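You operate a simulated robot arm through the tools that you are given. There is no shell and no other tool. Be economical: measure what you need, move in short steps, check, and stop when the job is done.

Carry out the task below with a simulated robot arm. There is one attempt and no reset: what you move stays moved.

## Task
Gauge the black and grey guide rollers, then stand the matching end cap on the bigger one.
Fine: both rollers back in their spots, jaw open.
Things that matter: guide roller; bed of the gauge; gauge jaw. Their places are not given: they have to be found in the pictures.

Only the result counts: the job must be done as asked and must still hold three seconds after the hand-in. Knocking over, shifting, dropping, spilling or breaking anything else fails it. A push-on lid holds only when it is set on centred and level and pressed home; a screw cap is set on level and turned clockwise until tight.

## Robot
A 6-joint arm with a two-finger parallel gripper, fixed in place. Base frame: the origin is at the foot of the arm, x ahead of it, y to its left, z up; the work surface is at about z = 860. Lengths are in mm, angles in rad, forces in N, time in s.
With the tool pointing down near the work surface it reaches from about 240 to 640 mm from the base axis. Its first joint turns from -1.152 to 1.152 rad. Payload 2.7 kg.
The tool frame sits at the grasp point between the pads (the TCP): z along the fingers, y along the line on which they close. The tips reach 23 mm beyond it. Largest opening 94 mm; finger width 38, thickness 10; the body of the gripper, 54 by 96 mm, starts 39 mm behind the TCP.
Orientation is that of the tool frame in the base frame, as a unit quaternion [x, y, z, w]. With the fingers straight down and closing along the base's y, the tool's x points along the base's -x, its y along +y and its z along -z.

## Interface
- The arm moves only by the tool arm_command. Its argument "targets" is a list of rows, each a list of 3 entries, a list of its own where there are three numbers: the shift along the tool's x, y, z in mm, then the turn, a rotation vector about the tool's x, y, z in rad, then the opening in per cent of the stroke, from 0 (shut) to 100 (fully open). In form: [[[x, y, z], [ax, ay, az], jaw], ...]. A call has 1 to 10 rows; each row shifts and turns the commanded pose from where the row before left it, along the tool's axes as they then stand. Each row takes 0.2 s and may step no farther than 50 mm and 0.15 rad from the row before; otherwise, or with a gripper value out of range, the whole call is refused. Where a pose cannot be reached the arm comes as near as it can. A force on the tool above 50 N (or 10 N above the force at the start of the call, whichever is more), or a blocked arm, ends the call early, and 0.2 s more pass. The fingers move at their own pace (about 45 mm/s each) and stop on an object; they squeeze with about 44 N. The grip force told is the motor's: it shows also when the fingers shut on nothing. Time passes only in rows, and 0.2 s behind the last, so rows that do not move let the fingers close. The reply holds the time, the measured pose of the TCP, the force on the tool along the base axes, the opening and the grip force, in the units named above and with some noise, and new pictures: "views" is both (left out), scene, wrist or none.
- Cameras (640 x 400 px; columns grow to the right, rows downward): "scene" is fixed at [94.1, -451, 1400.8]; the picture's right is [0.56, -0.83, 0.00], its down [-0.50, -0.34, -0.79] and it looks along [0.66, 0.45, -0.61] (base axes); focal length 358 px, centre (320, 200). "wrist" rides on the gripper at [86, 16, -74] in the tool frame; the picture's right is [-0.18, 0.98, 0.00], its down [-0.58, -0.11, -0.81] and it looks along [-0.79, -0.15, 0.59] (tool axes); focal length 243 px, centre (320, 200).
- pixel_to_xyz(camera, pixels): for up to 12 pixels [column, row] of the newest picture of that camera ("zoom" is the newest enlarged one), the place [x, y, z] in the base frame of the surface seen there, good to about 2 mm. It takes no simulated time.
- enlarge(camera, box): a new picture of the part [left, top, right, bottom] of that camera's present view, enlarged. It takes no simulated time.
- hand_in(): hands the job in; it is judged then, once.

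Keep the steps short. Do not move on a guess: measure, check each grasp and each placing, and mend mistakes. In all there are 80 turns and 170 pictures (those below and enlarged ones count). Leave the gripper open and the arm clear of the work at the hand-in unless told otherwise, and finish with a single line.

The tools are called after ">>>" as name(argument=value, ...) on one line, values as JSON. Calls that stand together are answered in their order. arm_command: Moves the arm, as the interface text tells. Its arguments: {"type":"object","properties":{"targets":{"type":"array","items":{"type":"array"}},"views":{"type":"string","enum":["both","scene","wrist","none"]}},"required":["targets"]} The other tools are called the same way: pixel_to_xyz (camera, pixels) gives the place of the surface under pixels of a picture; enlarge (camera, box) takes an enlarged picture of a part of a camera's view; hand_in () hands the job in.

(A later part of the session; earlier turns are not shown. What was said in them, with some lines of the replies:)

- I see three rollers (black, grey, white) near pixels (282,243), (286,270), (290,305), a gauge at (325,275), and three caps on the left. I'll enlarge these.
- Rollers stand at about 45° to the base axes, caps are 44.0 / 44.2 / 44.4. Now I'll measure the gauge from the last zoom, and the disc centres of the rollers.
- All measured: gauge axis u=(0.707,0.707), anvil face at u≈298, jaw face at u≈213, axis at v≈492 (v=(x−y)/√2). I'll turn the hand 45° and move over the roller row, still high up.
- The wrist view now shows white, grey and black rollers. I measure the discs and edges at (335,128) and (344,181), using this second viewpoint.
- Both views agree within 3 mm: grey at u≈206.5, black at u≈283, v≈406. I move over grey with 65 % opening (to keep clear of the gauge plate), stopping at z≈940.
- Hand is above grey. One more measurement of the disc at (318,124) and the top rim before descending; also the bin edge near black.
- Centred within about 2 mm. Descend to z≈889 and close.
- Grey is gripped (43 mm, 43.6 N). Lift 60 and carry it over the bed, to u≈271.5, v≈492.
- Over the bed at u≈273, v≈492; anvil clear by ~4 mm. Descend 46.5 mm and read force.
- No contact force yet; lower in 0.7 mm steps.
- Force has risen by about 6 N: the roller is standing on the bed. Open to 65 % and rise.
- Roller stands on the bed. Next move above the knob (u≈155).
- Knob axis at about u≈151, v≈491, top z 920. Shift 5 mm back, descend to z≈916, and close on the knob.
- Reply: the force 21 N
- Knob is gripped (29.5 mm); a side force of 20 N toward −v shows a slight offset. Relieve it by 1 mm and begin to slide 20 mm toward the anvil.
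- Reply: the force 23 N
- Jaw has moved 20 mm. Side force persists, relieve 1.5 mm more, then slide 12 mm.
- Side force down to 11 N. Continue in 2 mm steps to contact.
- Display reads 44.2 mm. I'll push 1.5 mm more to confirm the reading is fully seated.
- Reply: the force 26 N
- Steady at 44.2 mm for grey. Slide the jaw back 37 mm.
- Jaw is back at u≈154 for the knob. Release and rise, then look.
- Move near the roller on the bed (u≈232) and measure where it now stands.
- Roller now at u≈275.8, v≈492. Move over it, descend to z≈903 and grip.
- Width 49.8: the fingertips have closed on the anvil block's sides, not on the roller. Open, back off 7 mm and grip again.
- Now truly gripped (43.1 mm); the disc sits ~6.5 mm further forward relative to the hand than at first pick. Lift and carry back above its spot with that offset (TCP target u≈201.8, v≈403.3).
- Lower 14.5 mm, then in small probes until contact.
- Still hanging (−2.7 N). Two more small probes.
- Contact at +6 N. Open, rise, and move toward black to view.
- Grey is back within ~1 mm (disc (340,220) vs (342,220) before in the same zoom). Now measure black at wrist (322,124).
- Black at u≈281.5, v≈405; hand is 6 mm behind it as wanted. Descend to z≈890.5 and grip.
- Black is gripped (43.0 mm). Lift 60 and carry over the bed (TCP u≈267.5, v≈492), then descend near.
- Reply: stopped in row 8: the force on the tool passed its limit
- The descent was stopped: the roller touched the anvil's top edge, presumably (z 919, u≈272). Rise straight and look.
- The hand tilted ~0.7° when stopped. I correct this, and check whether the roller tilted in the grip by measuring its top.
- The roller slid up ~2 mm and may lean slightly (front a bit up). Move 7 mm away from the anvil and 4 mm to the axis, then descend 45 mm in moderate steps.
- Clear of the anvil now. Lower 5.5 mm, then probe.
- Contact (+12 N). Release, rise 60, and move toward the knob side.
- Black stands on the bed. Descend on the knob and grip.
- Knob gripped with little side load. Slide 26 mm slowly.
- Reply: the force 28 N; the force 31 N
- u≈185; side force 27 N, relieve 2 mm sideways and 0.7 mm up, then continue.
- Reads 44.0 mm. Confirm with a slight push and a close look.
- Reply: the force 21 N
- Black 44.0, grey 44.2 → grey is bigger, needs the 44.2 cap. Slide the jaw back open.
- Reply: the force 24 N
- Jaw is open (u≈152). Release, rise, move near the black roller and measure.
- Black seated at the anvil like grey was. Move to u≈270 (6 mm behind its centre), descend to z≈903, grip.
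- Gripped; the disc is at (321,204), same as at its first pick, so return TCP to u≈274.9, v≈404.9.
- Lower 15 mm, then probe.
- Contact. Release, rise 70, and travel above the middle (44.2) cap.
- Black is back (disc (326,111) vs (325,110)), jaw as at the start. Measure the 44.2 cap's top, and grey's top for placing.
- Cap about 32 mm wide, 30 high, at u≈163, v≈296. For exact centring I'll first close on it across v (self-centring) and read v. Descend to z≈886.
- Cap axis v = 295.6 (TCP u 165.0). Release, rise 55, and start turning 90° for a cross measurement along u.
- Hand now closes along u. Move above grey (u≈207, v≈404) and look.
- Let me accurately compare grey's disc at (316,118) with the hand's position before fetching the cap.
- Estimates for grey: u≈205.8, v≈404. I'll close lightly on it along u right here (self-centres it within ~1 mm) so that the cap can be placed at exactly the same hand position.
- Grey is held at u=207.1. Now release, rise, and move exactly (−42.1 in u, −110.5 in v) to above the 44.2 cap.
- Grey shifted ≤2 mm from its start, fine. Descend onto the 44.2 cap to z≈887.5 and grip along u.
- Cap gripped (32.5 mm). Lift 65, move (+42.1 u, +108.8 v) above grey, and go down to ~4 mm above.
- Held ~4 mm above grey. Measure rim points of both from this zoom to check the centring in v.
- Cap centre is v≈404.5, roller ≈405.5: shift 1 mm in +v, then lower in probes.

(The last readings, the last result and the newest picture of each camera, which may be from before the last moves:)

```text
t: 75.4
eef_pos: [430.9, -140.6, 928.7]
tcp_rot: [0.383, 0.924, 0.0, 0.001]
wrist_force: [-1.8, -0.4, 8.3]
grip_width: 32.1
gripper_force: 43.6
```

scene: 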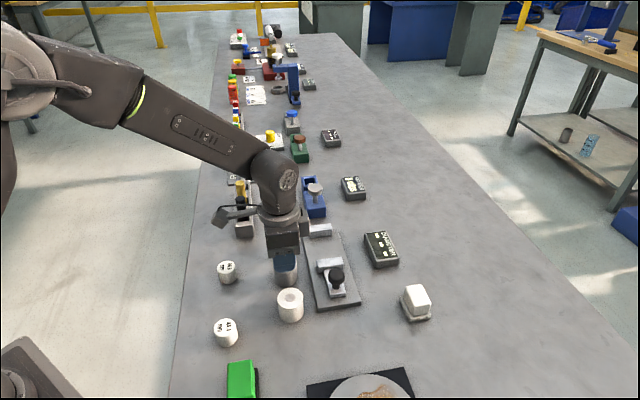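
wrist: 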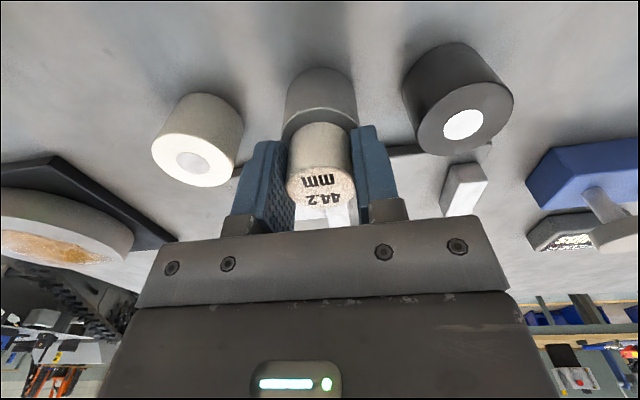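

Contact (+8 N). Press a touch more, then open and rise clear.

>>> arm_command(targets=[[[0, 0, 0.8], [0, 0, 0], 15], [[0, 0, 0], [0, 0, 0], 15], [[0, 0, -0.8], [0, 0, 0], 15], [[0, 0, 0], [0, 0, 0], 55], [[0, 0, 0], [0, 0, 0], 55], [[0, 0, -20], [0, 0, 0], 55], [[0, 0, -40], [0, 0, 0], 55], [[45, 0, -10], [0, 0, 0], 55], [[45, 0, 0], [0, 0, 0], 55], [[0, 0, 0], [0, 0, 0], 55]])

>>> enlarge(camera="scene", box=[200, 210, 360, 310])

>>> enlarge(camera="wrist", box=[220, 80, 420, 240])

```text
t: 77.6
eef_pos: [367.0, -77.5, 995.3]
tcp_rot: [0.382, 0.924, 0.0, 0.001]
wrist_force: [0.4, -0.8, -0.7]
grip_width: 51.5
gripper_force: 0.0
```

scene: 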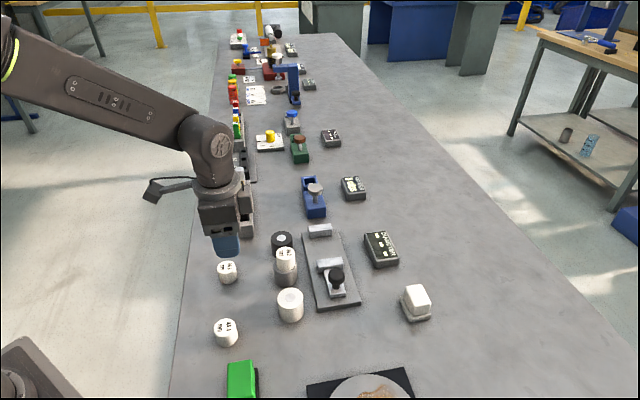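
wrist: 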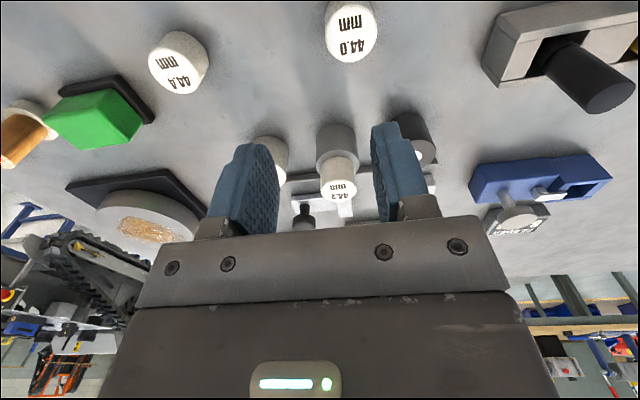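

```text
4.00 times, centred on (280, 260) of scene
```

zoom: 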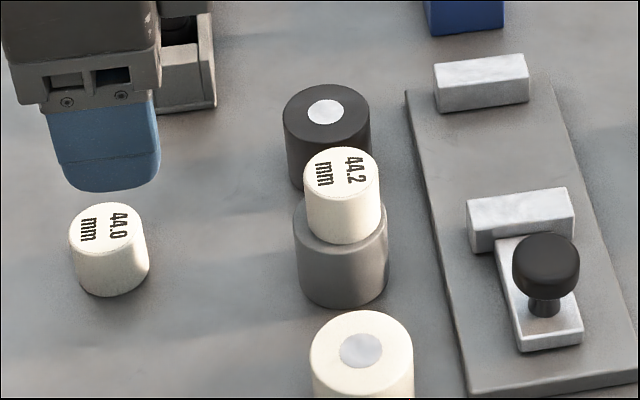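

```text
2.50 times, centred on (320, 160) of wrist
```

zoom: 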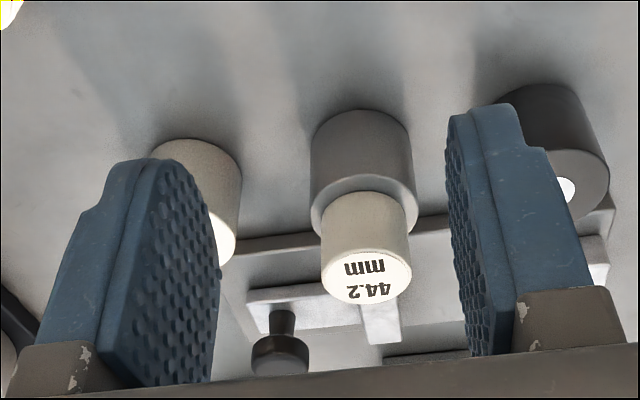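

The 44.2 cap stands level and centred on grey; black and grey are in their spots; the jaw is open. Fully open the gripper and rise clear.

>>> arm_command(targets=[[[0, 0, -40], [0, 0, 0], 100], [[0, 0, -40], [0, 0, 0], 100], [[0, 0, 0], [0, 0, 0], 100], [[0, 0, 0], [0, 0, 0], 100]], views="scene")

```text
t: 78.6
eef_pos: [366.6, -76.0, 1076.9]
tcp_rot: [0.382, 0.924, -0.001, 0.0]
wrist_force: [-0.4, 0.3, -0.9]
grip_width: 94.1
gripper_force: 0.0
```

scene: 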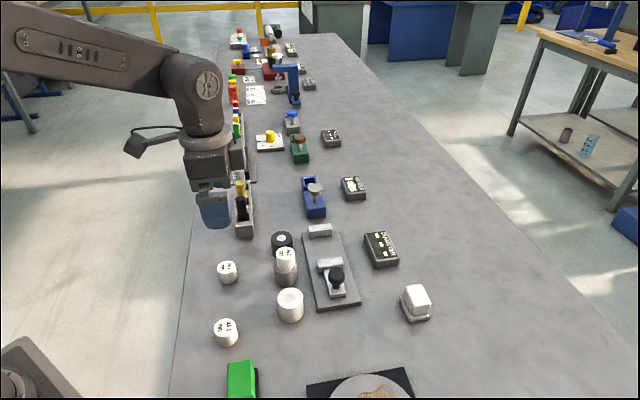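

Everything stands as asked and the arm is clear, so I hand in.

>>> hand_in()

```text
The job is handed in.
```

Black gauged 44.0 mm and grey 44.2 mm, so the 44.2 cap now stands on the grey roller; both rollers are back within about 2 mm of their spots, and the gauge jaw is open.
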